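You operate a simulated robot arm through the tools that you are given. There is no shell and no other tool.

The job below is to be done with a simulated robot arm. You get a single attempt, and the scene is never put back.

## Task
Test the large blue bulb and sort it by what the tester shows.
Fine: stand it in the tester socket, clamp it with the purple lever, push the green button once, open the lever; good standing on the yellow tray, dud in the black tub; leave the other bulbs. Where these are worked on the way, their far stop is far enough and under half their travel is too little: purple lever.
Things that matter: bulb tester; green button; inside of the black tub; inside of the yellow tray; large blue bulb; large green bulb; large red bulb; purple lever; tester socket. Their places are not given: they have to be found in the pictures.

It is judged by the outcome, as a careful person would: the job done as asked, and still so three seconds after it is handed in. It fails if anything else is knocked over, pushed out of place, dropped, spilled or broken.

## Robot
A 6-joint arm with a two-finger gripper, fixed in place. Base frame: the origin is at the foot of the arm, x ahead of it, y to its left, z up; the work surface is at about z = 0.853. Lengths are in m, angles in rad, forces in N, time in s.
Its first joint turns from -2.897 to 2.897 rad. Payload 2.45 kg.
The tool frame sits at the grasp point between the pads (the TCP): z along the fingers, y along the line on which they close. The tips reach 0.02 m beyond it. Largest opening 0.14 m; the body of the gripper starts 0.168 m behind the TCP.
Orientation is that of the tool frame in the base frame, as [roll, pitch, yaw] about the fixed x, y, z axes, in that order (R = Rz(yaw) Ry(pitch) Rx(roll)). With the fingers straight down and closing along the base's y, the tool's x points along the base's -x, its y along +y and its z along -z.

## Interface
- The arm moves only by the tool nudge_tool. Its argument "series" is a list of rows, each an object (a shift or turn left out is 0, a gripper value left out holds the last) with "slide": the shift along the tool's x, y, z in m, a list of three; "delta_rot": the turn, a rotation vector about the tool's x, y, z in rad, a list of three. In form: [{"slide": [x, y, z], "delta_rot": [rx, ry, rz]}, ...]. A call has 1 to 20 rows; each row is the pose to reach, as a shift and turn from the pose commanded when the call began, along the tool's axes at that moment. "hand" is the finger opening in m, from 0 to 0.14, set as the call begins (left out, the last holds). A row lasts 0.2 s, in which the tool goes at most 0.05 m and 0.15 rad; a call with a longer step from one row to the next is refused whole, and so is a gripper value outside its range. Where a pose cannot be reached the arm comes as near as it can. A force on the tool above 40 N (or 10 N above the force at the start of the call, whichever is more), or a blocked arm, ends the call early, and 0.2 s more pass. The fingers move at their own pace (about 0.045 m/s each) and stop on an object; they squeeze with about 23 N. The grip force told is the motor's: it shows also when the fingers shut on nothing. Time passes only in rows, and 0.2 s behind the last, so rows that repeat a pose let the fingers close. It gives the time, the measured TCP pose, the force on the tool (base axes), the opening and the grip force at its end, in the units of the frame above (readings bear some noise), with the torque about the TCP (base axes, N m) and any sound that the robot's microphone picked up.
- Cameras (640 x 400 px; columns grow to the right, rows downward): "scene" is fixed at [0.2213, 0.6512, 1.4831]; the picture's right is [-0.46, -0.89, 0.00], its down [-0.46, 0.24, -0.85] and it looks along [0.76, -0.39, -0.52] (base axes); focal length 357 px, centre (320, 200). "wrist" rides on the gripper at [0.078, 0.011, -0.209] in the tool frame; the picture's right is [-0.14, 0.99, 0.00], its down [-0.92, -0.13, -0.37] and it looks along [-0.37, -0.05, 0.93] (tool axes); focal length 280 px, centre (320, 200).
- snapshot(camera): a new picture of that camera. It takes no simulated time.
- measure_at(camera, pixels): for up to 12 pixels [column, row] of the newest picture of that camera ("zoom" is the newest enlarged one), the place [x, y, z] in the base frame of the surface seen there, good to about 0.002 m. It takes no simulated time.
- close_up(camera, box): a new picture of the part [left, top, right, bottom] of that camera's present view, enlarged. It takes no simulated time.
- job_done(): hands the job in; it is judged then, once.

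Leave the gripper open and the arm clear of the work at the hand-in unless told otherwise.

The tools are called by a JSON object that holds its "method" and its "body". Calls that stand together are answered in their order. nudge_tool: Moves the arm, as the interface text tells. Its arguments: {"type":"object","properties":{"series":{"type":"array","items":{"type":"object","properties":{"slide":{"type":"array","items":{"type":"number"}},"delta_rot":{"type":"array","items":{"type":"number"}}}}},"hand":{"type":"number"}},"required":["series"]} The other tools are called the same way: snapshot (camera) takes a picture; measure_at (camera, pixels) gives the place of the surface under pixels of a picture; close_up (camera, box) takes an enlarged picture of a part of a camera's view; job_done () hands the job in.

At the start:

```text
t: 0.0
tcp_pos: [0.6736, 0.1575, 1.2995]
orientation: [-3.141, 0.001, -3.142]
contact_force: [-0.2, -0.7, 0.3]
wrist_torque: [-0.03, 0.02, 0.02]
grip_width: 0.1401
finger_force: 0.0
```

scene: 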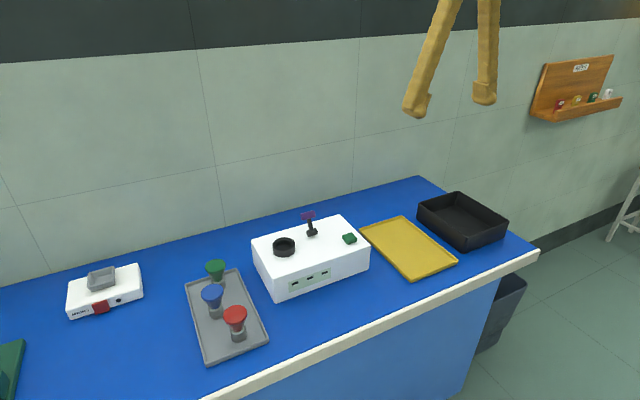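
wrist: 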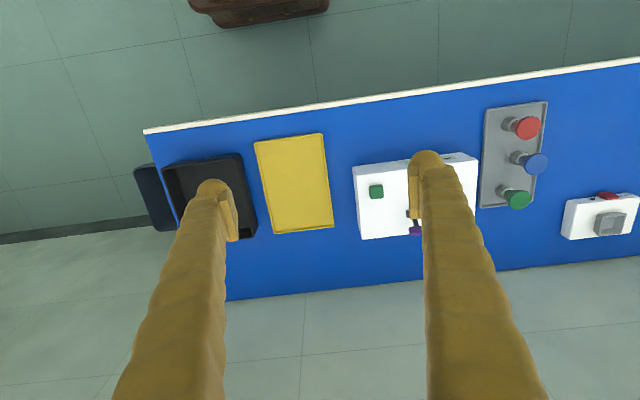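

The scene shows a gray tray with green, blue and red bulbs, a white tester with a black socket, purple lever and green button, a yellow tray and a black tub. I'll enlarge the bulbs and the tester.

{"method": "close_up", "body": {"camera": "scene", "box": [170, 240, 290, 370]}}

{"method": "close_up", "body": {"camera": "scene", "box": [240, 200, 380, 300]}}

{"method": "measure_at", "body": {"camera": "scene", "pixels": [[212, 292], [215, 312], [234, 314], [215, 265], [276, 242], [284, 250], [307, 214], [312, 232], [349, 239], [407, 247], [460, 215], [205, 340]]}}

```text
3.08 times, centred on (230, 305) of scene
```

zoom: 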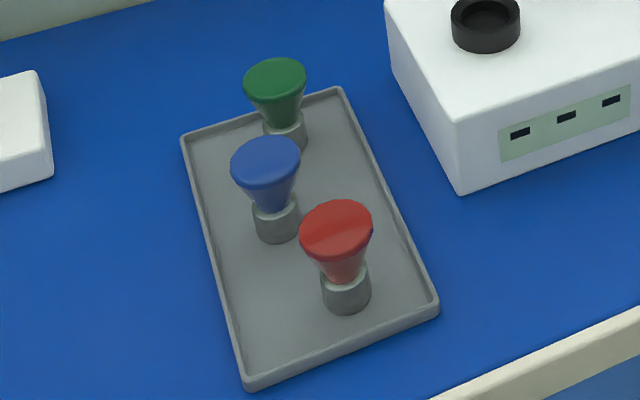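

```text
4.00 times, centred on (310, 250) of scene
```

zoom: 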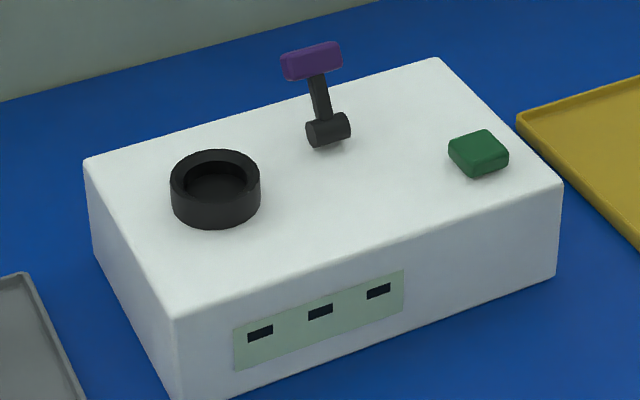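

```text
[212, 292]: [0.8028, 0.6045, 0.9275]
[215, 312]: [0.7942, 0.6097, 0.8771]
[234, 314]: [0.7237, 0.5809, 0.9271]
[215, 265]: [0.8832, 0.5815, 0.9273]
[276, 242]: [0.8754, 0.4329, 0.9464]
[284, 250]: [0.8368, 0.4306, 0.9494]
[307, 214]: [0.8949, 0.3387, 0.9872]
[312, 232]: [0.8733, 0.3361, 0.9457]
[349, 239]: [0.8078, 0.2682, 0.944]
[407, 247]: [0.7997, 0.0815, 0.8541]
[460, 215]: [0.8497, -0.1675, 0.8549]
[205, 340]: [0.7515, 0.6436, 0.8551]
```

The newest enlarged picture is of the tester. I'll measure points there: the socket rim (171,185), (260,185), (215,150), (215,208), the inside floor (215,190), the purple handle (311,60), its pivot (328,130), the button (478,145) and the box corners.

{"method": "measure_at", "body": {"camera": "zoom", "pixels": [[174, 180], [257, 180], [215, 153], [215, 207], [215, 190], [290, 68], [335, 58], [312, 130], [345, 125], [320, 95], [478, 143], [478, 152]]}}

{"method": "measure_at", "body": {"camera": "scene", "pixels": [[255, 243], [347, 217], [369, 250], [276, 288], [276, 303], [205, 290], [221, 290], [212, 285], [212, 298], [208, 312], [223, 312], [190, 283]]}}

```text
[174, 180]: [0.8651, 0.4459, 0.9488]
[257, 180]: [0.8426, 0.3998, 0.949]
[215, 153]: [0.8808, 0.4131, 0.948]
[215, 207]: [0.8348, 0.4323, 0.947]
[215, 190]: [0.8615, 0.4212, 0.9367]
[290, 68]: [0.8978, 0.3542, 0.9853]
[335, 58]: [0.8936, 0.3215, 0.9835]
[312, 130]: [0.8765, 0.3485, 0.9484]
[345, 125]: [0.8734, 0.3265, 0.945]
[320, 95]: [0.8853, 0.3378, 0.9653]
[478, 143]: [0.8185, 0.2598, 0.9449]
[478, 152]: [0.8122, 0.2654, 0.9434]
```

```text
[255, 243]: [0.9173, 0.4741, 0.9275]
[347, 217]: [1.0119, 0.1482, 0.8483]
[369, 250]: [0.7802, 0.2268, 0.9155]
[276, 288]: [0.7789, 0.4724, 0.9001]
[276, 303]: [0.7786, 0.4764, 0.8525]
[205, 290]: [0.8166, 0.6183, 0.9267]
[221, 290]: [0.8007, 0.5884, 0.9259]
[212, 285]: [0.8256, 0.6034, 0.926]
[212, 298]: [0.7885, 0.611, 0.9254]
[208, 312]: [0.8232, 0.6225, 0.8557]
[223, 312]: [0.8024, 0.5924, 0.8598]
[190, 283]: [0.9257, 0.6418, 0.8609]
```

Socket centre is about (0.857, 0.423) with its rim at z 0.949. The lever handle is about (0.896, 0.338, 0.984), and the blue bulb's top is about (0.806, 0.604, 0.927). I'll move high over the table towards the bulbs so the wrist camera can look closer.

{"method": "nudge_tool", "body": {"series": [{"slide": [-0.007, 0.043, 0.016]}, {"slide": [-0.014, 0.086, 0.032]}, {"slide": [-0.021, 0.129, 0.048]}, {"slide": [-0.028, 0.172, 0.064]}, {"slide": [-0.035, 0.215, 0.08]}, {"slide": [-0.042, 0.258, 0.096]}, {"slide": [-0.049, 0.301, 0.112]}, {"slide": [-0.056, 0.344, 0.128]}, {"slide": [-0.063, 0.387, 0.144]}, {"slide": [-0.066, 0.39, 0.15]}], "hand": 0.14}}

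{"method": "snapshot", "body": {"camera": "wrist"}}

{"method": "snapshot", "body": {"camera": "scene"}}

```text
t: 2.2
tcp_pos: [0.7402, 0.5463, 1.1473]
orientation: [-3.14, 0.001, 3.141]
contact_force: [-0.4, 0.4, 0.7]
wrist_torque: [0.03, -0.02, -0.03]
grip_width: 0.1398
finger_force: 0.0
```

```text
taken
```

wrist: 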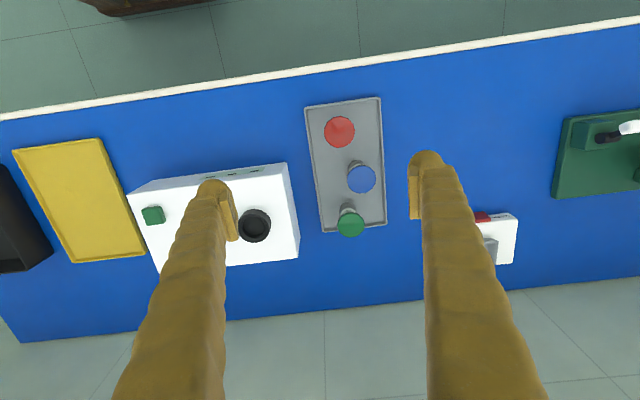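

```text
taken
```

scene: 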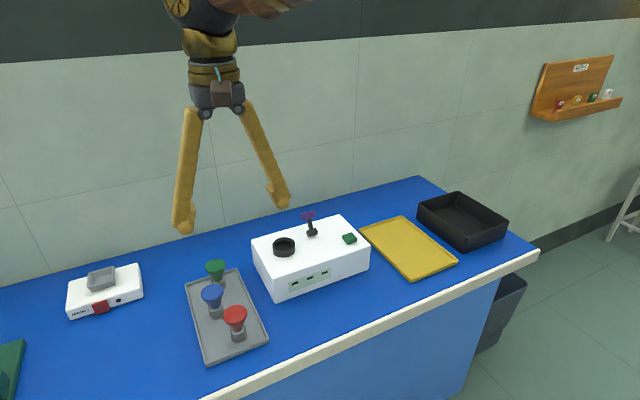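

The wrist view shows the blue bulb at about (361,179), with red at (339,131) and green at (350,224). I'll measure their tops and the tester from here.

{"method": "measure_at", "body": {"camera": "wrist", "pixels": [[361, 179], [349, 179], [374, 179], [361, 167], [361, 191], [353, 163], [339, 131], [350, 224], [343, 208], [254, 226], [265, 226], [152, 215]]}}

{"method": "close_up", "body": {"camera": "wrist", "box": [290, 90, 410, 250]}}

```text
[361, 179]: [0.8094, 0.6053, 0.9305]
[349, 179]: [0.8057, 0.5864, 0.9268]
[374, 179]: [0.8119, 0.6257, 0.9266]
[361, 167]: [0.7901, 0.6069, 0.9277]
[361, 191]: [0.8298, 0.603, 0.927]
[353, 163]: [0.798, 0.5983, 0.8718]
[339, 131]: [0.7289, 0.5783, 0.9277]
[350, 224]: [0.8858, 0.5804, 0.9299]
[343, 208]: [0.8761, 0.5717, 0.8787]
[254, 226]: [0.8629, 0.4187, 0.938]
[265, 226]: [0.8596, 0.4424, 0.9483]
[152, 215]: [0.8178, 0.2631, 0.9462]
```

```text
2.50 times, centred on (350, 170) of wrist
```

zoom: 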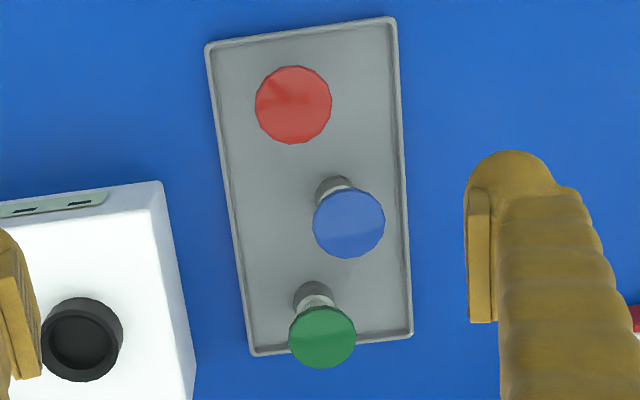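

The bulb's top is centred at about (0.810, 0.606, 0.928), about 0.04 wide, and about 1.01 m from the base. I'll tilt the tool 0.25 rad about its closing axis to extend the reach. I'll set the opening to 0.08 and hover above the bulb at z about 1.0.

{"method": "nudge_tool", "body": {"series": [{"slide": [-0.014, 0.012, 0.02], "delta_rot": [0, -0.08, 0]}, {"slide": [-0.028, 0.024, 0.04], "delta_rot": [0, -0.16, 0]}, {"slide": [-0.042, 0.036, 0.06], "delta_rot": [0, -0.25, 0]}, {"slide": [-0.056, 0.048, 0.08], "delta_rot": [0, -0.25, 0]}, {"slide": [-0.07, 0.06, 0.11], "delta_rot": [0, -0.25, 0]}, {"slide": [-0.07, 0.06, 0.147], "delta_rot": [0, -0.25, 0]}, {"slide": [-0.07, 0.06, 0.147], "delta_rot": [0, -0.25, 0]}], "hand": 0.08}}

{"method": "snapshot", "body": {"camera": "wrist"}}

{"method": "snapshot", "body": {"camera": "scene"}}

```text
t: 3.8
tcp_pos: [0.8087, 0.6078, 1.0009]
orientation: [-3.141, 0.253, 3.141]
contact_force: [0.0, -0.1, 0.2]
wrist_torque: [0.03, -0.01, -0.01]
grip_width: 0.0799
finger_force: 0.1
```

```text
taken
```

wrist: 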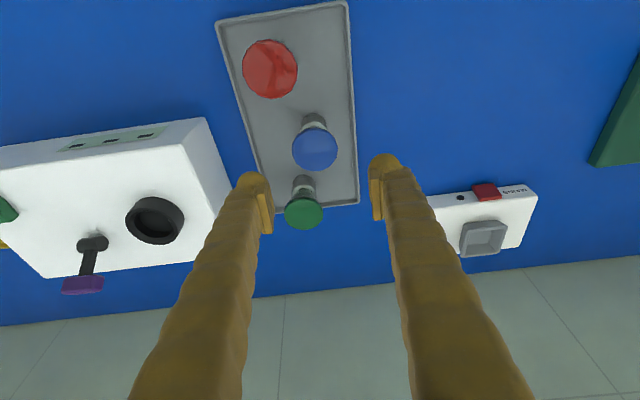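

```text
taken
```

scene: 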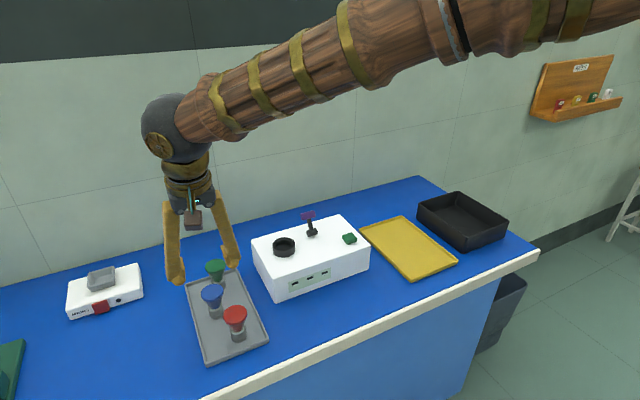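

The tool reached the hover at (0.809, 0.608, 1.001) with a 0.25 tilt. Before descending I'll recheck the blue bulb's top around (314,149), the neighbours, and the tester parts in view.

{"method": "measure_at", "body": {"camera": "wrist", "pixels": [[314, 149], [294, 149], [335, 149], [315, 129], [315, 168], [313, 122], [303, 212], [303, 186], [155, 222], [84, 285], [93, 244], [155, 237]]}}

{"method": "close_up", "body": {"camera": "wrist", "box": [0, 100, 240, 320]}}

```text
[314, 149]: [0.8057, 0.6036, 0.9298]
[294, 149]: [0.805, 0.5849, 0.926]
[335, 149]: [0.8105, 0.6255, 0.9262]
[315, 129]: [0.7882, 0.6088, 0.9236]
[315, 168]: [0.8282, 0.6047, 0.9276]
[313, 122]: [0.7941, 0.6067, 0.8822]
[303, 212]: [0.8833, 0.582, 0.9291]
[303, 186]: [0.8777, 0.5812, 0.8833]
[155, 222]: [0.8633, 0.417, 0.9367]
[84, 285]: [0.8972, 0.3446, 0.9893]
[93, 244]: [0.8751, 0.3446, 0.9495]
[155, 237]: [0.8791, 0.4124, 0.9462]
```

```text
1.82 times, centred on (120, 210) of wrist
```

zoom: 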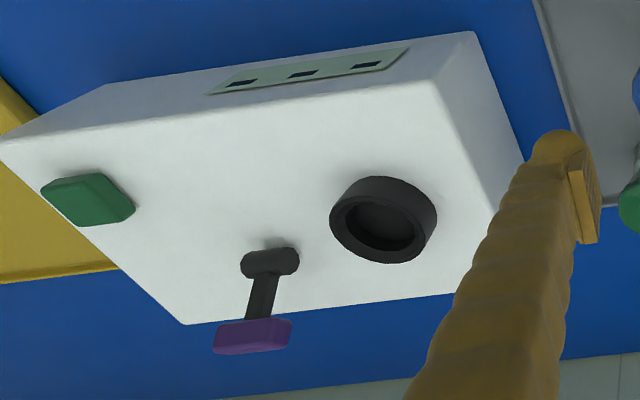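

The bulb's top centre is (0.808, 0.605) and the fingers have about 0.02 clearance per side. I'll descend straight down to TCP z 0.915 so the pads span the wide rim, keeping the hand open.

{"method": "nudge_tool", "body": {"series": [{"slide": [0.0042, -0.0005, 0.0167]}, {"slide": [0.0085, -0.001, 0.0333]}, {"slide": [0.0127, -0.0015, 0.05]}, {"slide": [0.017, -0.002, 0.0666]}, {"slide": [0.0212, -0.0025, 0.0833]}, {"slide": [0.0212, -0.0025, 0.0833]}]}}

{"method": "snapshot", "body": {"camera": "wrist"}}

{"method": "close_up", "body": {"camera": "scene", "box": [140, 200, 290, 370]}}

```text
t: 5.2
tcp_pos: [0.81, 0.6057, 0.9155]
orientation: [-3.141, 0.252, -3.141]
contact_force: [-0.8, 0.1, -0.5]
wrist_torque: [0.01, -0.02, 0.01]
grip_width: 0.0799
finger_force: 0.0
```

```text
taken
```

wrist: 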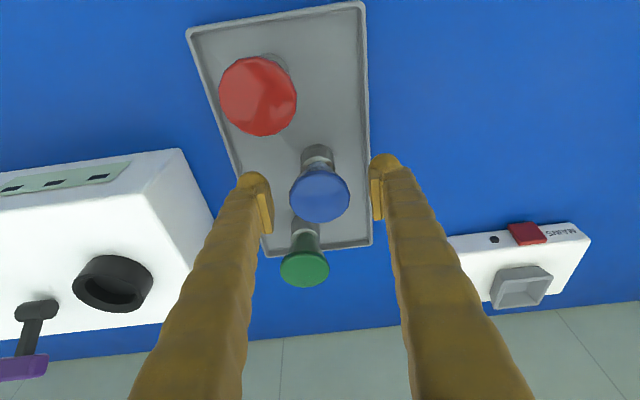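

```text
2.35 times, centred on (215, 285) of scene
```

zoom: 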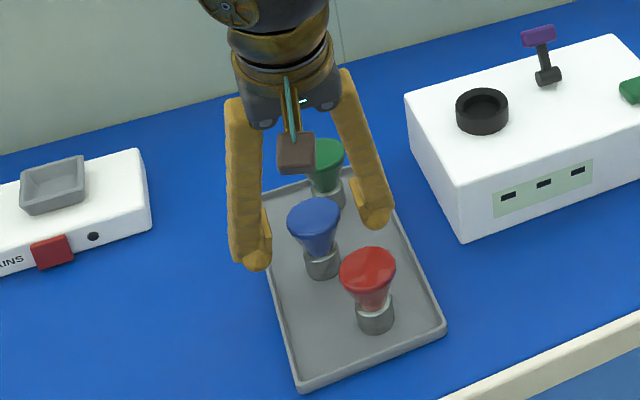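

The pads straddle the blue bulb's rim evenly. I'll close on it, holding the pose to let the fingers settle.

{"method": "nudge_tool", "body": {"series": [{"slide": [0, 0, 0]}, {"slide": [0, 0, 0]}, {"slide": [0, 0, 0]}, {"slide": [0, 0, 0]}, {"slide": [0, 0, 0]}], "hand": 0.02}}

{"method": "snapshot", "body": {"camera": "wrist"}}

{"method": "close_up", "body": {"camera": "scene", "box": [140, 200, 290, 370]}}

```text
t: 6.4
tcp_pos: [0.811, 0.605, 0.9161]
orientation: [-3.141, 0.253, -3.141]
contact_force: [-1.8, 0.4, 0.5]
wrist_torque: [0.03, -0.02, 0.04]
grip_width: 0.0437
finger_force: 23.2
```

```text
taken
```

wrist: 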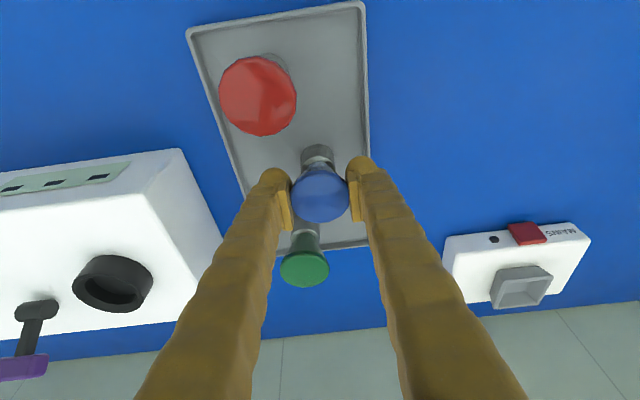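

```text
2.35 times, centred on (215, 285) of scene
```

zoom: 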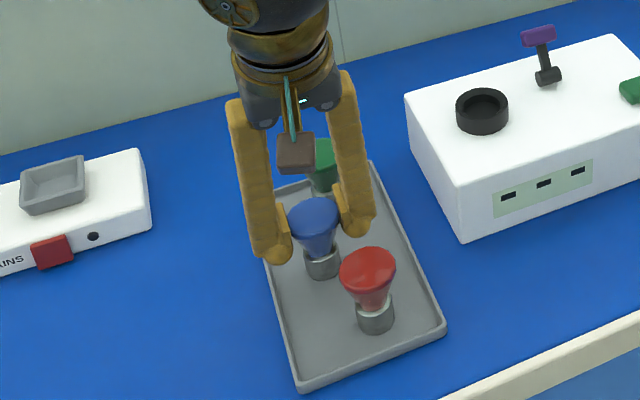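

Gripped at 0.0437 wide with 23 N, and the bulb is still upright. I'll lift straight up by 0.135 m, gently.

{"method": "nudge_tool", "body": {"series": [{"slide": [-0.0025, 0, -0.0097]}, {"slide": [-0.0062, 0, -0.0242]}, {"slide": [-0.0111, 0, -0.0436]}, {"slide": [-0.0173, 0, -0.0678]}, {"slide": [-0.0235, 0, -0.092]}, {"slide": [-0.0296, 0, -0.1163]}, {"slide": [-0.0333, 0, -0.1308]}, {"slide": [-0.0333, 0, -0.1308]}]}}

{"method": "snapshot", "body": {"camera": "wrist"}}

{"method": "close_up", "body": {"camera": "scene", "box": [140, 140, 340, 340]}}

```text
t: 8.2
tcp_pos: [0.8089, 0.6035, 1.0506]
orientation: [3.141, 0.252, 3.141]
contact_force: [0.0, -0.1, -1.1]
wrist_torque: [-0.03, 0.03, 0.0]
grip_width: 0.0437
finger_force: 23.1
```

```text
taken
```

wrist: 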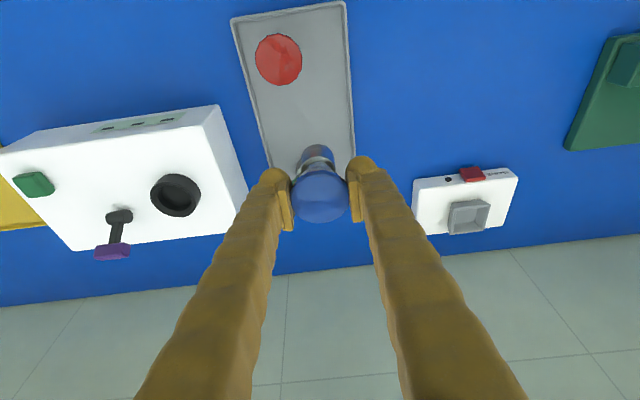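

```text
2.00 times, centred on (240, 240) of scene
```

zoom: 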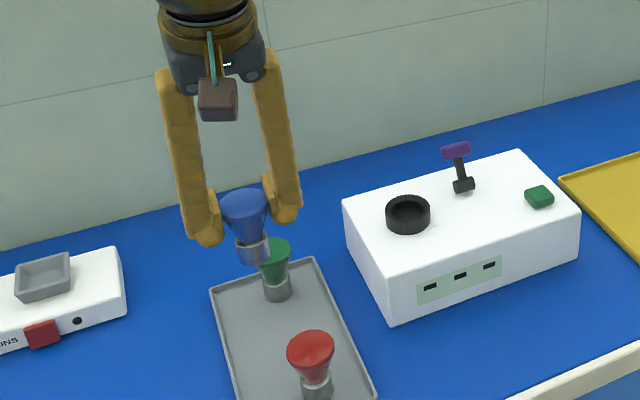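

The bulb came up with the gripper and is held clear. I'll measure its top and collar to see where it sits in the grip and whether it hangs vertical.

{"method": "measure_at", "body": {"camera": "zoom", "pixels": [[245, 205], [230, 203], [260, 200], [237, 250], [253, 254], [268, 247], [253, 262], [246, 240]]}}

{"method": "measure_at", "body": {"camera": "wrist", "pixels": [[320, 195], [320, 215], [300, 195], [340, 195], [318, 150], [306, 152], [331, 152], [174, 195], [155, 195], [198, 195], [175, 176], [175, 212]]}}

{"method": "close_up", "body": {"camera": "wrist", "box": [250, 120, 390, 250]}}

```text
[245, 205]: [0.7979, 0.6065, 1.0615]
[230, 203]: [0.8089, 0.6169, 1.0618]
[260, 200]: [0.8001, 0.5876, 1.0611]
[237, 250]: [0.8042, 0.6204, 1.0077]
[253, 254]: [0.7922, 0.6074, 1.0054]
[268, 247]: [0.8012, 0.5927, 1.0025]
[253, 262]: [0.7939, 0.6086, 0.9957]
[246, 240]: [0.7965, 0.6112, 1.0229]
```

```text
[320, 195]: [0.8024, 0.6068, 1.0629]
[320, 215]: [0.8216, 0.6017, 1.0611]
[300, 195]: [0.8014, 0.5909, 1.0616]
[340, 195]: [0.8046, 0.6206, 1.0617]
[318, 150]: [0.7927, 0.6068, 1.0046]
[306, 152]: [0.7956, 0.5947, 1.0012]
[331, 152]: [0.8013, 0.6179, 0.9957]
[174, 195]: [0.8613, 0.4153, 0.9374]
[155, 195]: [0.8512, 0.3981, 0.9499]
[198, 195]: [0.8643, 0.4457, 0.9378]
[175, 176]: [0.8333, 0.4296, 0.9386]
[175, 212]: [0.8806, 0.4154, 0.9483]
```

```text
3.08 times, centred on (320, 185) of wrist
```

zoom: 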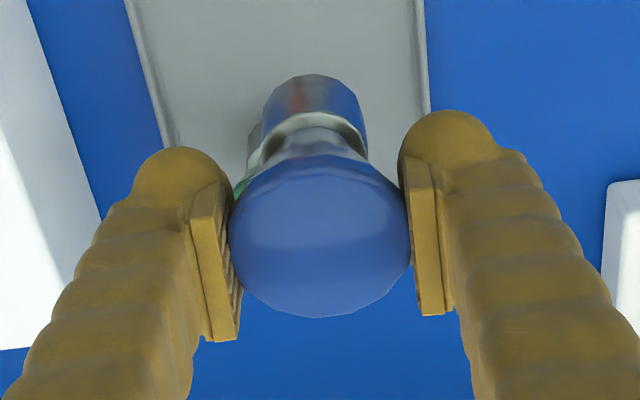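

The bulb hangs level: its top is flat at z 1.061 and its axis is about (0.8075, 0.6055). Fitting the rim points puts the socket centre at (0.857, 0.422), radius 0.025. I'll carry the bulb level to over the socket. Its bottom at about 0.99 clears the rim at 0.949.

{"method": "nudge_tool", "body": {"series": [{"slide": [-0.0069, -0.0262, 0.0017]}, {"slide": [-0.0137, -0.0524, 0.0035]}, {"slide": [-0.0206, -0.0786, 0.0052]}, {"slide": [-0.0274, -0.1049, 0.007]}, {"slide": [-0.0343, -0.1311, 0.0087]}, {"slide": [-0.0411, -0.1573, 0.0105]}, {"slide": [-0.048, -0.1835, 0.0122]}, {"slide": [-0.048, -0.1835, 0.0122]}]}}

{"method": "snapshot", "body": {"camera": "wrist"}}

{"method": "close_up", "body": {"camera": "scene", "box": [220, 150, 370, 300]}}

```text
t: 10.0
tcp_pos: [0.8602, 0.4213, 1.0504]
orientation: [-3.142, 0.252, 3.139]
contact_force: [0.4, -0.6, 0.8]
wrist_torque: [-0.02, -0.01, -0.03]
grip_width: 0.0439
finger_force: 23.3
```

```text
taken
```

wrist: 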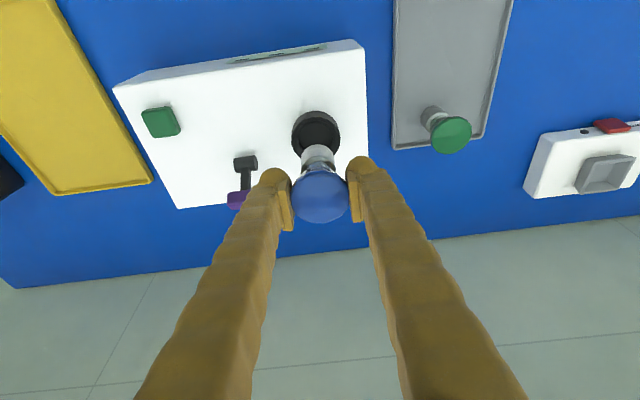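

```text
2.67 times, centred on (295, 225) of scene
```

zoom: 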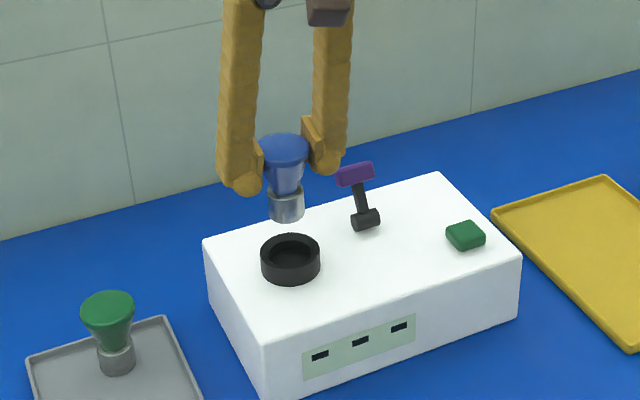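

The bulb is above the socket. I'll zoom in tightly to compare the collar's axis with the socket's centre.

{"method": "close_up", "body": {"camera": "scene", "box": [300, 190, 350, 240]}}

{"method": "measure_at", "body": {"camera": "wrist", "pixels": [[317, 155], [303, 158], [333, 158], [316, 112], [293, 134], [340, 134], [306, 147], [328, 147], [246, 163], [238, 200]]}}

{"method": "close_up", "body": {"camera": "scene", "box": [250, 190, 320, 260]}}

```text
8.00 times, centred on (325, 215) of scene
```

zoom: 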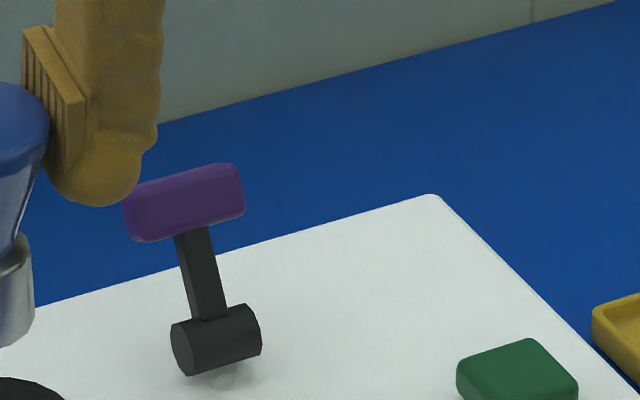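

```text
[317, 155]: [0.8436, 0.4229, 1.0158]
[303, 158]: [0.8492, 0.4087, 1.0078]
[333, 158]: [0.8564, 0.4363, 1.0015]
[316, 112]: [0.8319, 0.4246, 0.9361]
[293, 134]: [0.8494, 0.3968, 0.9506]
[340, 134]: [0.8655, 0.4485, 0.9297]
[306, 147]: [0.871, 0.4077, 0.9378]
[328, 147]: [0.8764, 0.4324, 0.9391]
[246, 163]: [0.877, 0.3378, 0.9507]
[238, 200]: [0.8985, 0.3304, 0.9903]
```

```text
5.71 times, centred on (285, 225) of scene
```

zoom: 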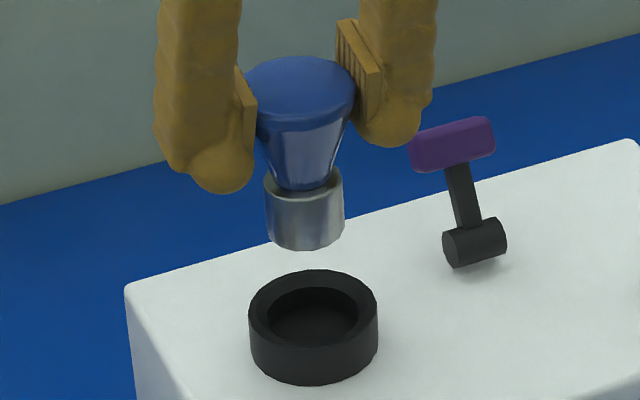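

In this zoom, the collar's edges are at (268,215) and (343,210) and the socket's rim is around (314,312). I'll measure those.

{"method": "measure_at", "body": {"camera": "zoom", "pixels": [[269, 220], [342, 216], [306, 225], [306, 244], [251, 318], [376, 310], [314, 272], [314, 352], [268, 318], [358, 312], [314, 330], [314, 292]]}}

```text
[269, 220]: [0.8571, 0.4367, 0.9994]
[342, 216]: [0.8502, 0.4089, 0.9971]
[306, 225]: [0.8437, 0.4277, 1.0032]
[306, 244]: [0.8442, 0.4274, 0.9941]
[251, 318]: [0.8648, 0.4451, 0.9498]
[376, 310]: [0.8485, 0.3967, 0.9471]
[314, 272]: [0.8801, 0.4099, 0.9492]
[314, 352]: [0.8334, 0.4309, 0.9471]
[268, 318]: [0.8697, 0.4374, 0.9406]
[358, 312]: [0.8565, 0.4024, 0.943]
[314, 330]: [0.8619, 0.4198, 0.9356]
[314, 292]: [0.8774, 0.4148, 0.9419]
```

The collar's axis is about (0.8585, 0.422) and the socket centre about (0.857, 0.4215). The inner radius is about 0.019 and the collar's about 0.0155. I'll shift about 1.7 mm and lower 0.045 m slowly, so the collar just enters the rim.

{"method": "nudge_tool", "body": {"series": [{"slide": [0.0016, -0.001, -0.0004]}, {"slide": [0.0036, -0.001, 0.0073]}, {"slide": [0.0056, -0.001, 0.015]}, {"slide": [0.0076, -0.001, 0.0228]}, {"slide": [0.0095, -0.001, 0.0306]}, {"slide": [0.0112, -0.001, 0.037]}, {"slide": [0.0128, -0.001, 0.0432]}, {"slide": [0.0128, -0.001, 0.0432]}]}}

{"method": "close_up", "body": {"camera": "scene", "box": [250, 190, 320, 260]}}

{"method": "snapshot", "body": {"camera": "wrist"}}

```text
t: 11.8
tcp_pos: [0.8579, 0.4193, 1.006]
orientation: [3.141, 0.249, -3.141]
contact_force: [-0.3, 0.0, -1.3]
wrist_torque: [0.03, 0.02, -0.04]
grip_width: 0.0436
finger_force: 23.2
```

```text
5.71 times, centred on (285, 225) of scene
```

zoom: 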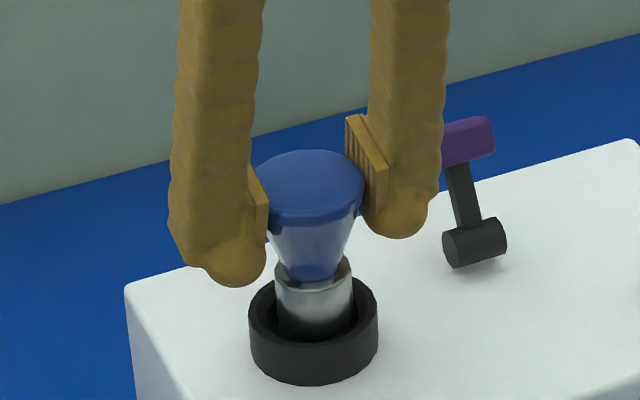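

```text
taken
```

wrist: 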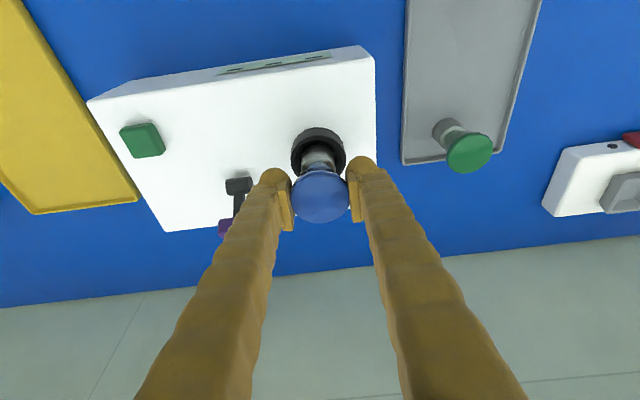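

The collar is entering the socket, centred: collar 275–353 against rim 249–378, with no contact force. I'll lower in 2 mm steps for another 9 mm.

{"method": "nudge_tool", "body": {"series": [{"slide": [0.0005, 0, 0.0019]}, {"slide": [0.001, 0, 0.0039]}, {"slide": [0.0015, 0, 0.0058]}, {"slide": [0.002, 0, 0.0078]}, {"slide": [0.0022, 0, 0.0087]}, {"slide": [0.0022, 0, 0.0087]}]}}

{"method": "close_up", "body": {"camera": "scene", "box": [250, 190, 320, 260]}}

```text
t: 13.2
tcp_pos: [0.8587, 0.4202, 0.9966]
orientation: [3.142, 0.252, -3.142]
contact_force: [-0.4, 0.7, -1.3]
wrist_torque: [0.0, -0.03, 0.0]
grip_width: 0.0435
finger_force: 23.0
```

```text
5.71 times, centred on (285, 225) of scene
```

zoom: 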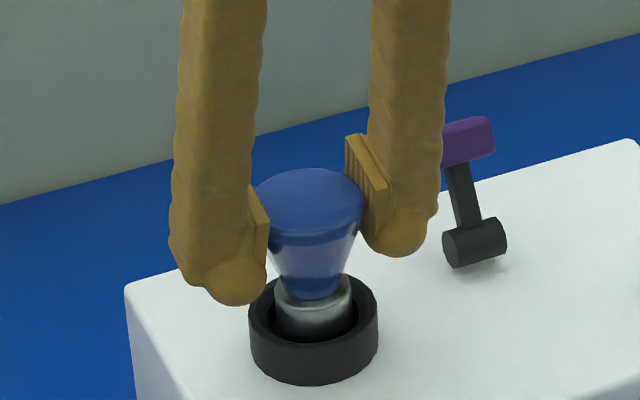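

No contact yet. I'll lower 3 mm more in 1 mm steps and read the force.

{"method": "nudge_tool", "body": {"series": [{"slide": [0.0002, 0, 0.001]}, {"slide": [0.0005, 0, 0.0019]}, {"slide": [0.0007, 0, 0.0029]}, {"slide": [0.0007, 0, 0.0029]}]}}

{"method": "measure_at", "body": {"camera": "zoom", "pixels": [[312, 200], [290, 185], [335, 185], [314, 292], [314, 320]]}}

```text
t: 14.2
tcp_pos: [0.8586, 0.4206, 0.995]
orientation: [-3.141, 0.251, -3.141]
contact_force: [1.1, -1.2, 21.2]
wrist_torque: [-0.02, -0.04, 0.02]
grip_width: 0.044
finger_force: 22.8
```

```text
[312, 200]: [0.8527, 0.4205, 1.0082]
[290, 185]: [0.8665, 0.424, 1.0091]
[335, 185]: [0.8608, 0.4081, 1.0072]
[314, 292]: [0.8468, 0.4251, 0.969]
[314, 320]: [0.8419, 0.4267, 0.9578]
```

The bulb bottomed out in the socket (21 N). I'll ease up about 1.5 mm to take off the load and look.

{"method": "nudge_tool", "body": {"series": [{"slide": [-0.0003, 0, -0.0014]}, {"slide": [-0.0003, 0, -0.0014]}]}}

{"method": "close_up", "body": {"camera": "scene", "box": [250, 190, 320, 260]}}

```text
t: 14.8
tcp_pos: [0.8579, 0.4211, 0.9953]
orientation: [-3.141, 0.251, -3.142]
contact_force: [2.9, 0.1, 3.5]
wrist_torque: [0.1, -0.12, 0.0]
grip_width: 0.0437
finger_force: 22.3
```

```text
5.71 times, centred on (285, 225) of scene
```

zoom: 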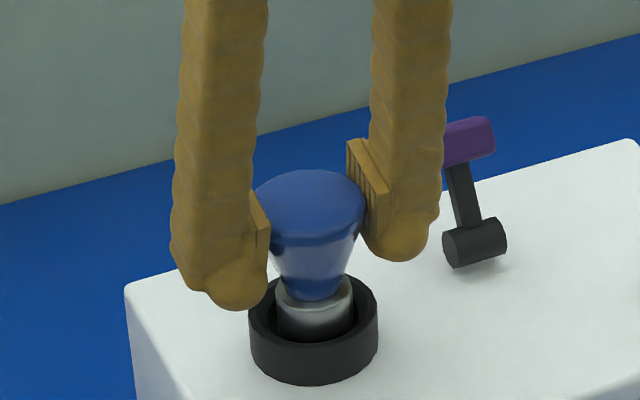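

The load is down to about 3.5 N and the bulb stands upright in the socket. I'll open to 0.062 while holding the pose.

{"method": "nudge_tool", "body": {"series": [{"slide": [0, 0, 0]}, {"slide": [0, 0, 0]}, {"slide": [0, 0, 0]}], "hand": 0.062}}

{"method": "close_up", "body": {"camera": "scene", "box": [250, 190, 320, 260]}}

{"method": "snapshot", "body": {"camera": "wrist"}}

```text
t: 15.6
tcp_pos: [0.8577, 0.4199, 0.9948]
orientation: [3.141, 0.252, -3.141]
contact_force: [0.4, 0.6, 0.4]
wrist_torque: [0.0, -0.03, 0.0]
grip_width: 0.0619
finger_force: 0.1
```

```text
5.71 times, centred on (285, 225) of scene
```

zoom: 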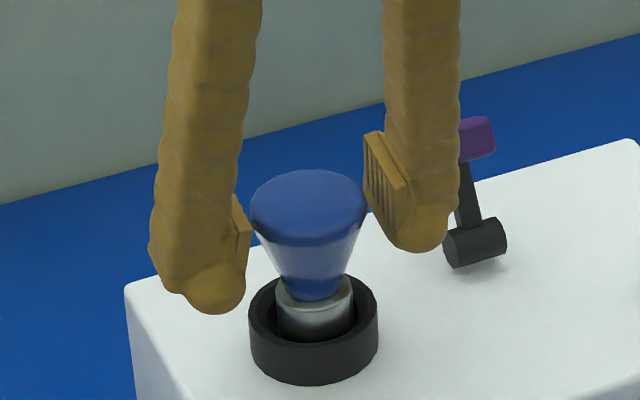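

```text
taken
```

wrist: 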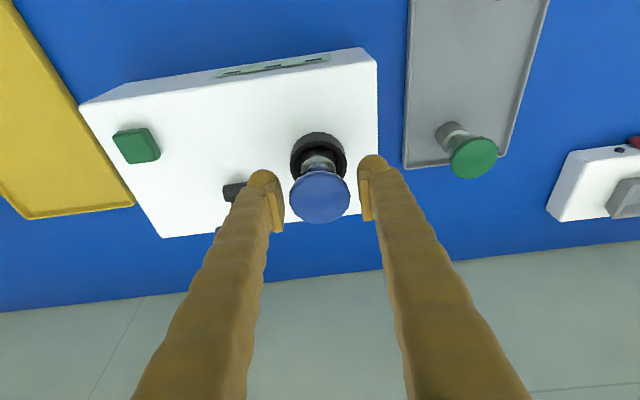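

The bulb stands free in the socket. I'll lift straight up 0.12 m.

{"method": "nudge_tool", "body": {"series": [{"slide": [-0.005, 0, -0.0194]}, {"slide": [-0.0111, 0, -0.0436]}, {"slide": [-0.0198, 0, -0.0775]}, {"slide": [-0.0297, 0, -0.1163]}, {"slide": [-0.0297, 0, -0.1163]}]}}

{"method": "close_up", "body": {"camera": "scene", "box": [240, 180, 390, 310]}}

{"method": "snapshot", "body": {"camera": "wrist"}}

```text
t: 16.8
tcp_pos: [0.857, 0.421, 1.1157]
orientation: [-3.14, 0.252, -3.142]
contact_force: [0.4, 0.4, -0.3]
wrist_torque: [-0.06, -0.01, 0.01]
grip_width: 0.0623
finger_force: 0.0
```

```text
3.08 times, centred on (315, 245) of scene
```

zoom: 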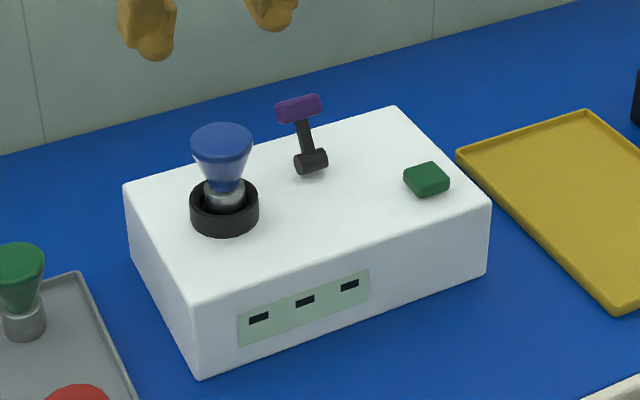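

```text
taken
```

wrist: 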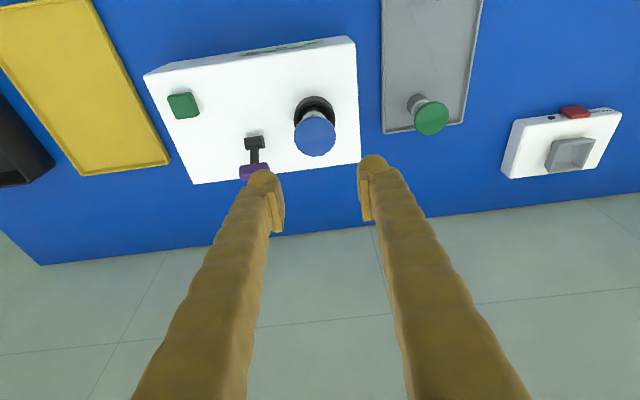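

The lever leans to +x: its handle is at (0.897, 0.338, 0.987) and its hub at (0.875, 0.338, 0.946), with the axis roughly along y. I'll straighten the tool and move above it. Then I'll turn 90° so the fingers can straddle the handle along x.

{"method": "nudge_tool", "body": {"series": [{"slide": [-0.016, -0.042, 0.004], "delta_rot": [0, 0.12, 0]}, {"slide": [-0.032, -0.083, 0.0082], "delta_rot": [0, 0.25, 0]}, {"slide": [-0.032, -0.083, 0.0082], "delta_rot": [0, 0.25, 0]}]}}

{"method": "nudge_tool", "body": {"series": [{"delta_rot": [0, 0, -0.14]}, {"delta_rot": [0, 0, -0.28]}, {"delta_rot": [0, 0, -0.42]}, {"delta_rot": [0, 0, -0.56]}, {"delta_rot": [0, 0, -0.7]}, {"delta_rot": [0, 0, -0.84]}, {"delta_rot": [0, 0, -0.98]}, {"delta_rot": [0, 0, -1.12]}, {"delta_rot": [0, 0, -1.26]}, {"delta_rot": [0, 0, -1.4]}, {"delta_rot": [0, 0, -1.5]}, {"delta_rot": [0, 0, -1.5]}]}}

{"method": "snapshot", "body": {"camera": "wrist"}}

{"method": "snapshot", "body": {"camera": "scene"}}

```text
t: 17.6
tcp_pos: [0.8927, 0.3374, 1.1141]
orientation: [3.142, 0.0, 3.141]
contact_force: [0.4, -1.8, 0.2]
wrist_torque: [0.01, 0.0, -0.02]
grip_width: 0.062
finger_force: 0.0
```

```text
t: 20.2
tcp_pos: [0.8915, 0.3368, 1.114]
orientation: [-3.141, -0.001, -1.641]
contact_force: [0.3, 0.0, 0.0]
wrist_torque: [0.01, -0.03, -0.04]
grip_width: 0.062
finger_force: 0.1
```

```text
taken
```

wrist: 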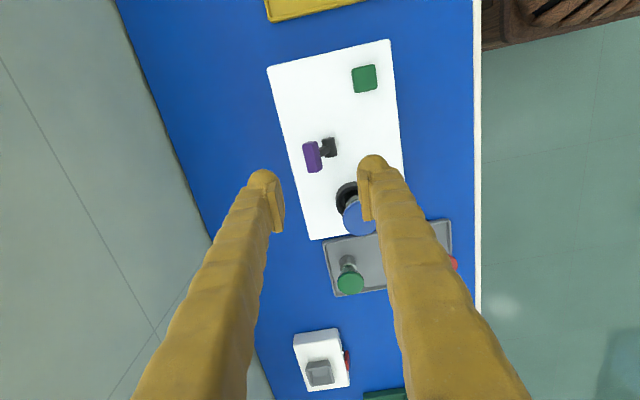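

```text
taken
```

scene: 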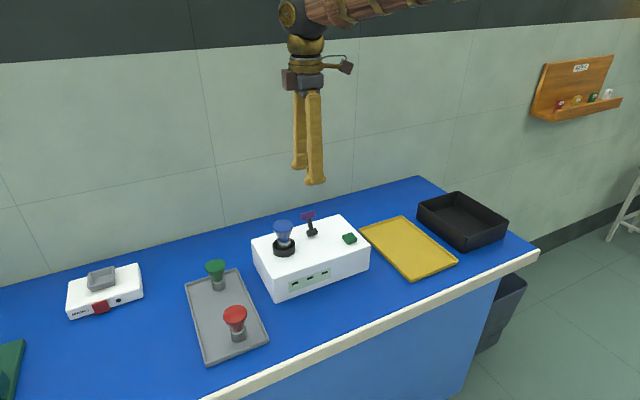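

The fingers now straddle along x and the camera sees the handle at (313,157) with the hub at (328,147). I'll measure them closely.

{"method": "close_up", "body": {"camera": "wrist", "box": [270, 110, 390, 250]}}

{"method": "measure_at", "body": {"camera": "wrist", "pixels": [[313, 157], [305, 145], [311, 172], [320, 157], [328, 147], [327, 140], [330, 155], [364, 78], [355, 72], [374, 72], [364, 90], [357, 218]]}}

```text
2.86 times, centred on (330, 180) of wrist
```

zoom: 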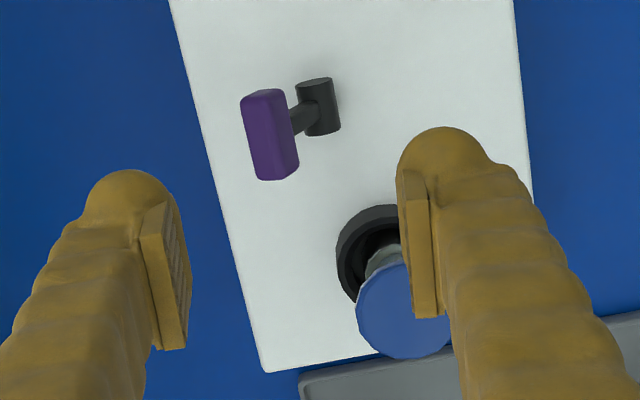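

```text
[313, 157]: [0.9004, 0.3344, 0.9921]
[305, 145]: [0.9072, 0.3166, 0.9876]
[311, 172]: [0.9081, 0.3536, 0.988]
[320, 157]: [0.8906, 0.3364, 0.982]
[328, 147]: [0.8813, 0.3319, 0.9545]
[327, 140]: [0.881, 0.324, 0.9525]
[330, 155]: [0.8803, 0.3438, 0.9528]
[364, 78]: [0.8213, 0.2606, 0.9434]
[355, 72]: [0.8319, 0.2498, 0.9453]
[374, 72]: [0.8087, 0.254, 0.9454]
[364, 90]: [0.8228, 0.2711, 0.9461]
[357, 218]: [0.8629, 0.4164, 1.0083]
```

The handle is centred at about (0.899, 0.336, 0.985). I'll descend to TCP z 0.99 with the fingers on either side of it at opening 0.062. The tips will be at 0.97, above the hub.

{"method": "nudge_tool", "body": {"series": [{"slide": [0.0016, -0.0051, 0.03]}, {"slide": [0.0016, -0.0051, 0.06]}, {"slide": [0.0016, -0.0051, 0.085]}, {"slide": [0.0016, -0.0051, 0.105]}, {"slide": [0.0016, -0.0051, 0.124]}, {"slide": [0.0016, -0.0051, 0.124]}]}}

{"method": "snapshot", "body": {"camera": "wrist"}}

{"method": "close_up", "body": {"camera": "scene", "box": [260, 170, 380, 290]}}

```text
t: 21.6
tcp_pos: [0.8961, 0.3338, 0.9904]
orientation: [3.141, 0.001, -1.643]
contact_force: [-0.8, 0.5, 0.1]
wrist_torque: [0.02, -0.02, 0.0]
grip_width: 0.062
finger_force: 0.0
```

```text
taken
```

wrist: 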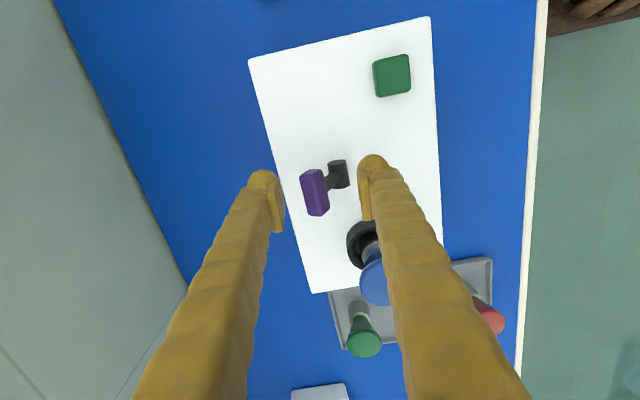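

```text
3.33 times, centred on (320, 230) of scene
```

zoom: 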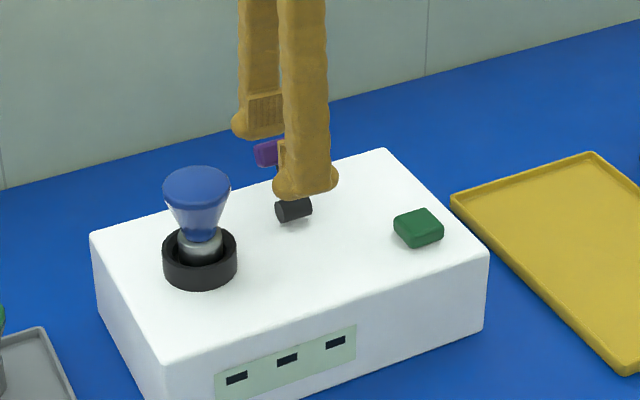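

The fingers straddle the handle. I'll move towards -x by 0.035 in 5 mm rows so the far finger pushes the handle, then read the force and look.

{"method": "nudge_tool", "body": {"series": [{"slide": [0, 0.01, 0]}, {"slide": [0, 0.015, 0]}, {"slide": [0, 0.02, 0]}, {"slide": [0, 0.025, 0]}, {"slide": [0, 0.03, 0]}, {"slide": [0, 0.035, 0]}]}}

{"method": "snapshot", "body": {"camera": "wrist"}}

{"method": "close_up", "body": {"camera": "scene", "box": [260, 170, 380, 290]}}

```text
t: 23.0
tcp_pos: [0.862, 0.3377, 0.9907]
orientation: [-3.14, 0.001, -1.641]
contact_force: [0.8, 0.2, -0.1]
wrist_torque: [0.02, -0.01, 0.03]
grip_width: 0.0622
finger_force: 0.1
```

```text
taken
```

wrist: 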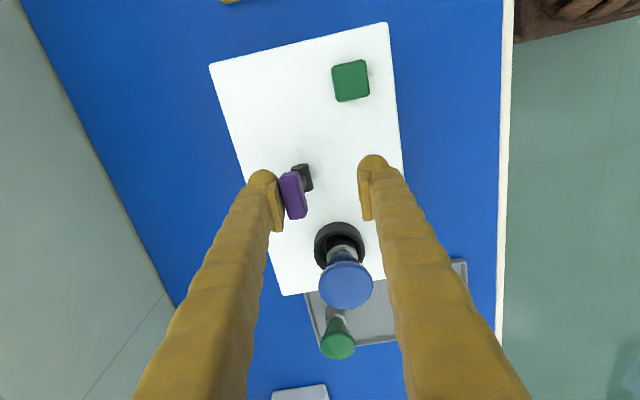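

```text
3.33 times, centred on (320, 230) of scene
```

zoom: 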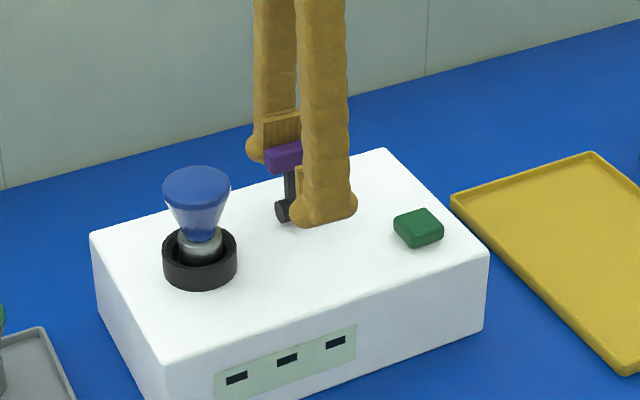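

The lever swings freely with negligible force and is now near upright. I'll push on another 0.025.

{"method": "nudge_tool", "body": {"series": [{"slide": [0, 0.005, 0]}, {"slide": [0, 0.01, 0]}, {"slide": [0, 0.015, 0]}, {"slide": [0, 0.02, 0]}, {"slide": [0, 0.025, 0]}]}}

{"method": "snapshot", "body": {"camera": "wrist"}}

{"method": "close_up", "body": {"camera": "scene", "box": [260, 170, 380, 290]}}

```text
t: 24.2
tcp_pos: [0.8365, 0.3406, 0.9917]
orientation: [-3.141, -0.001, -1.643]
contact_force: [-0.1, -0.8, 0.5]
wrist_torque: [-0.02, -0.01, 0.01]
grip_width: 0.062
finger_force: 0.1
```

```text
taken
```

wrist: 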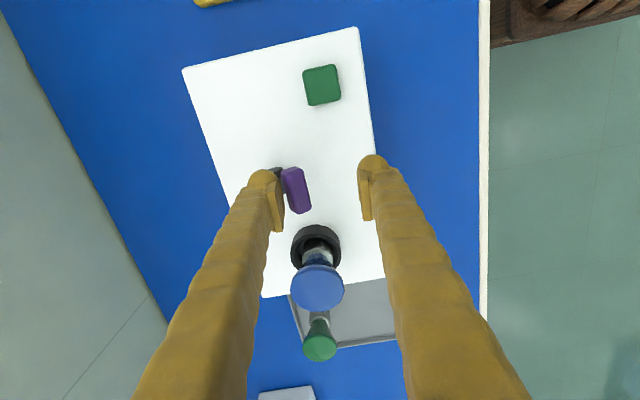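

```text
3.33 times, centred on (320, 230) of scene
```

zoom: 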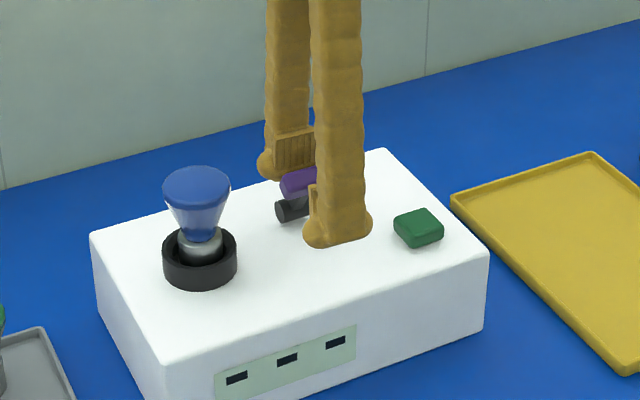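

The lever is now past upright towards -x, still without resistance. I'll keep pushing, 0.015 more with a slight lowering of 5 mm to follow the handle's arc.

{"method": "nudge_tool", "body": {"series": [{"slide": [0, 0.004, 0.002]}, {"slide": [0, 0.008, 0.003]}, {"slide": [0, 0.012, 0.005]}, {"slide": [0, 0.015, 0.005]}, {"slide": [0, 0.015, 0.005]}]}}

{"method": "snapshot", "body": {"camera": "wrist"}}

{"method": "close_up", "body": {"camera": "scene", "box": [260, 170, 380, 290]}}

{"method": "measure_at", "body": {"camera": "wrist", "pixels": [[297, 185], [290, 175], [303, 205]]}}

```text
t: 25.2
tcp_pos: [0.825, 0.3399, 0.9908]
orientation: [-3.132, 0.004, -1.641]
contact_force: [24.6, 1.0, 6.9]
wrist_torque: [0.0, -0.61, 0.46]
grip_width: 0.0786
finger_force: 12.2
stopped in row 4: the force on the tool passed its limit at 42 N (the readings are from after the stop); the commanded pose is now the measured one
```

```text
taken
```

wrist: 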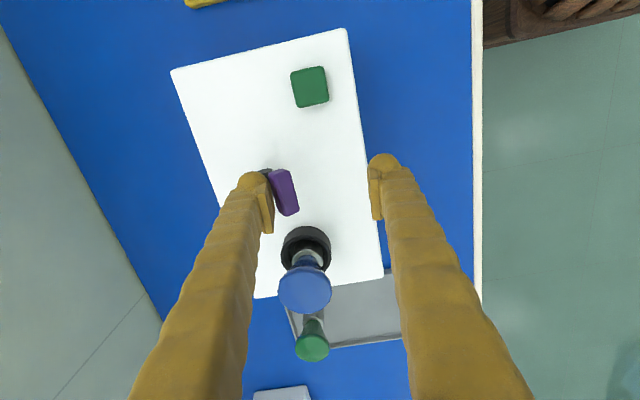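

```text
3.33 times, centred on (320, 230) of scene
```

zoom: 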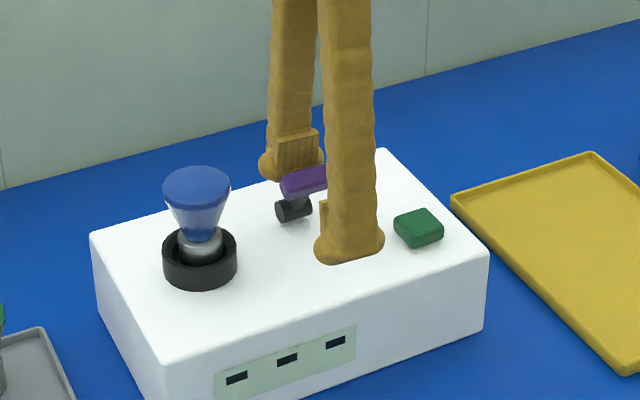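

```text
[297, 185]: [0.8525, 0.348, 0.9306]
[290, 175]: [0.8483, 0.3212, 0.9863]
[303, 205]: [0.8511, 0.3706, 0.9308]
```

The lever hit its far stop (force limit, fingers slightly spread), and the tester's outline hasn't moved. I'll back off 1 cm to unload and lift clear.

{"method": "nudge_tool", "body": {"series": [{"slide": [0, -0.005, 0]}, {"slide": [0, -0.012, 0]}, {"slide": [0, -0.012, -0.02]}, {"slide": [0, -0.012, -0.05]}, {"slide": [0, -0.012, -0.08]}, {"slide": [0, -0.012, -0.08]}], "hand": 0.062}}

{"method": "snapshot", "body": {"camera": "wrist"}}

{"method": "close_up", "body": {"camera": "scene", "box": [260, 170, 380, 290]}}

```text
t: 26.6
tcp_pos: [0.8352, 0.338, 1.0703]
orientation: [-3.137, 0.001, -1.641]
contact_force: [0.2, 0.5, -0.2]
wrist_torque: [0.01, -0.03, 0.07]
grip_width: 0.0618
finger_force: 0.0
```

```text
taken
```

wrist: 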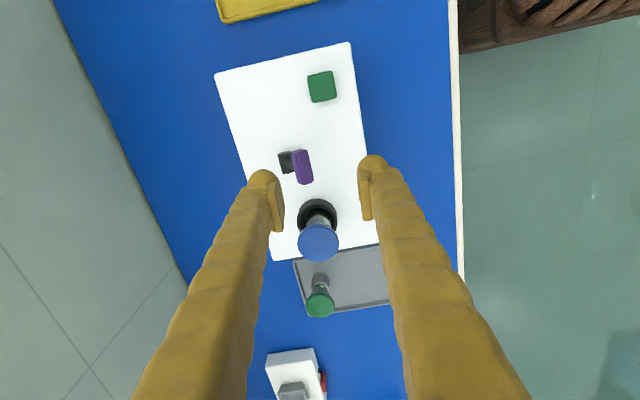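

```text
3.33 times, centred on (320, 230) of scene
```

zoom: 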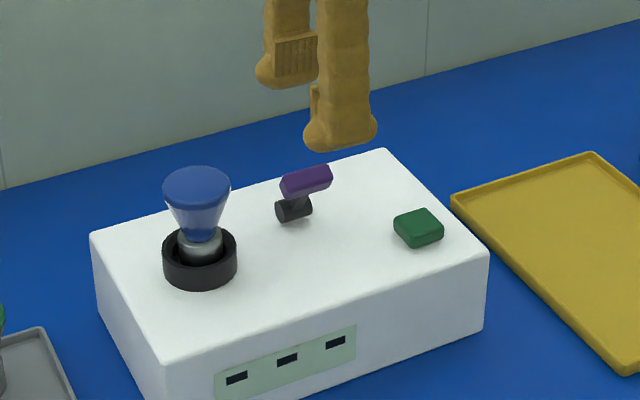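

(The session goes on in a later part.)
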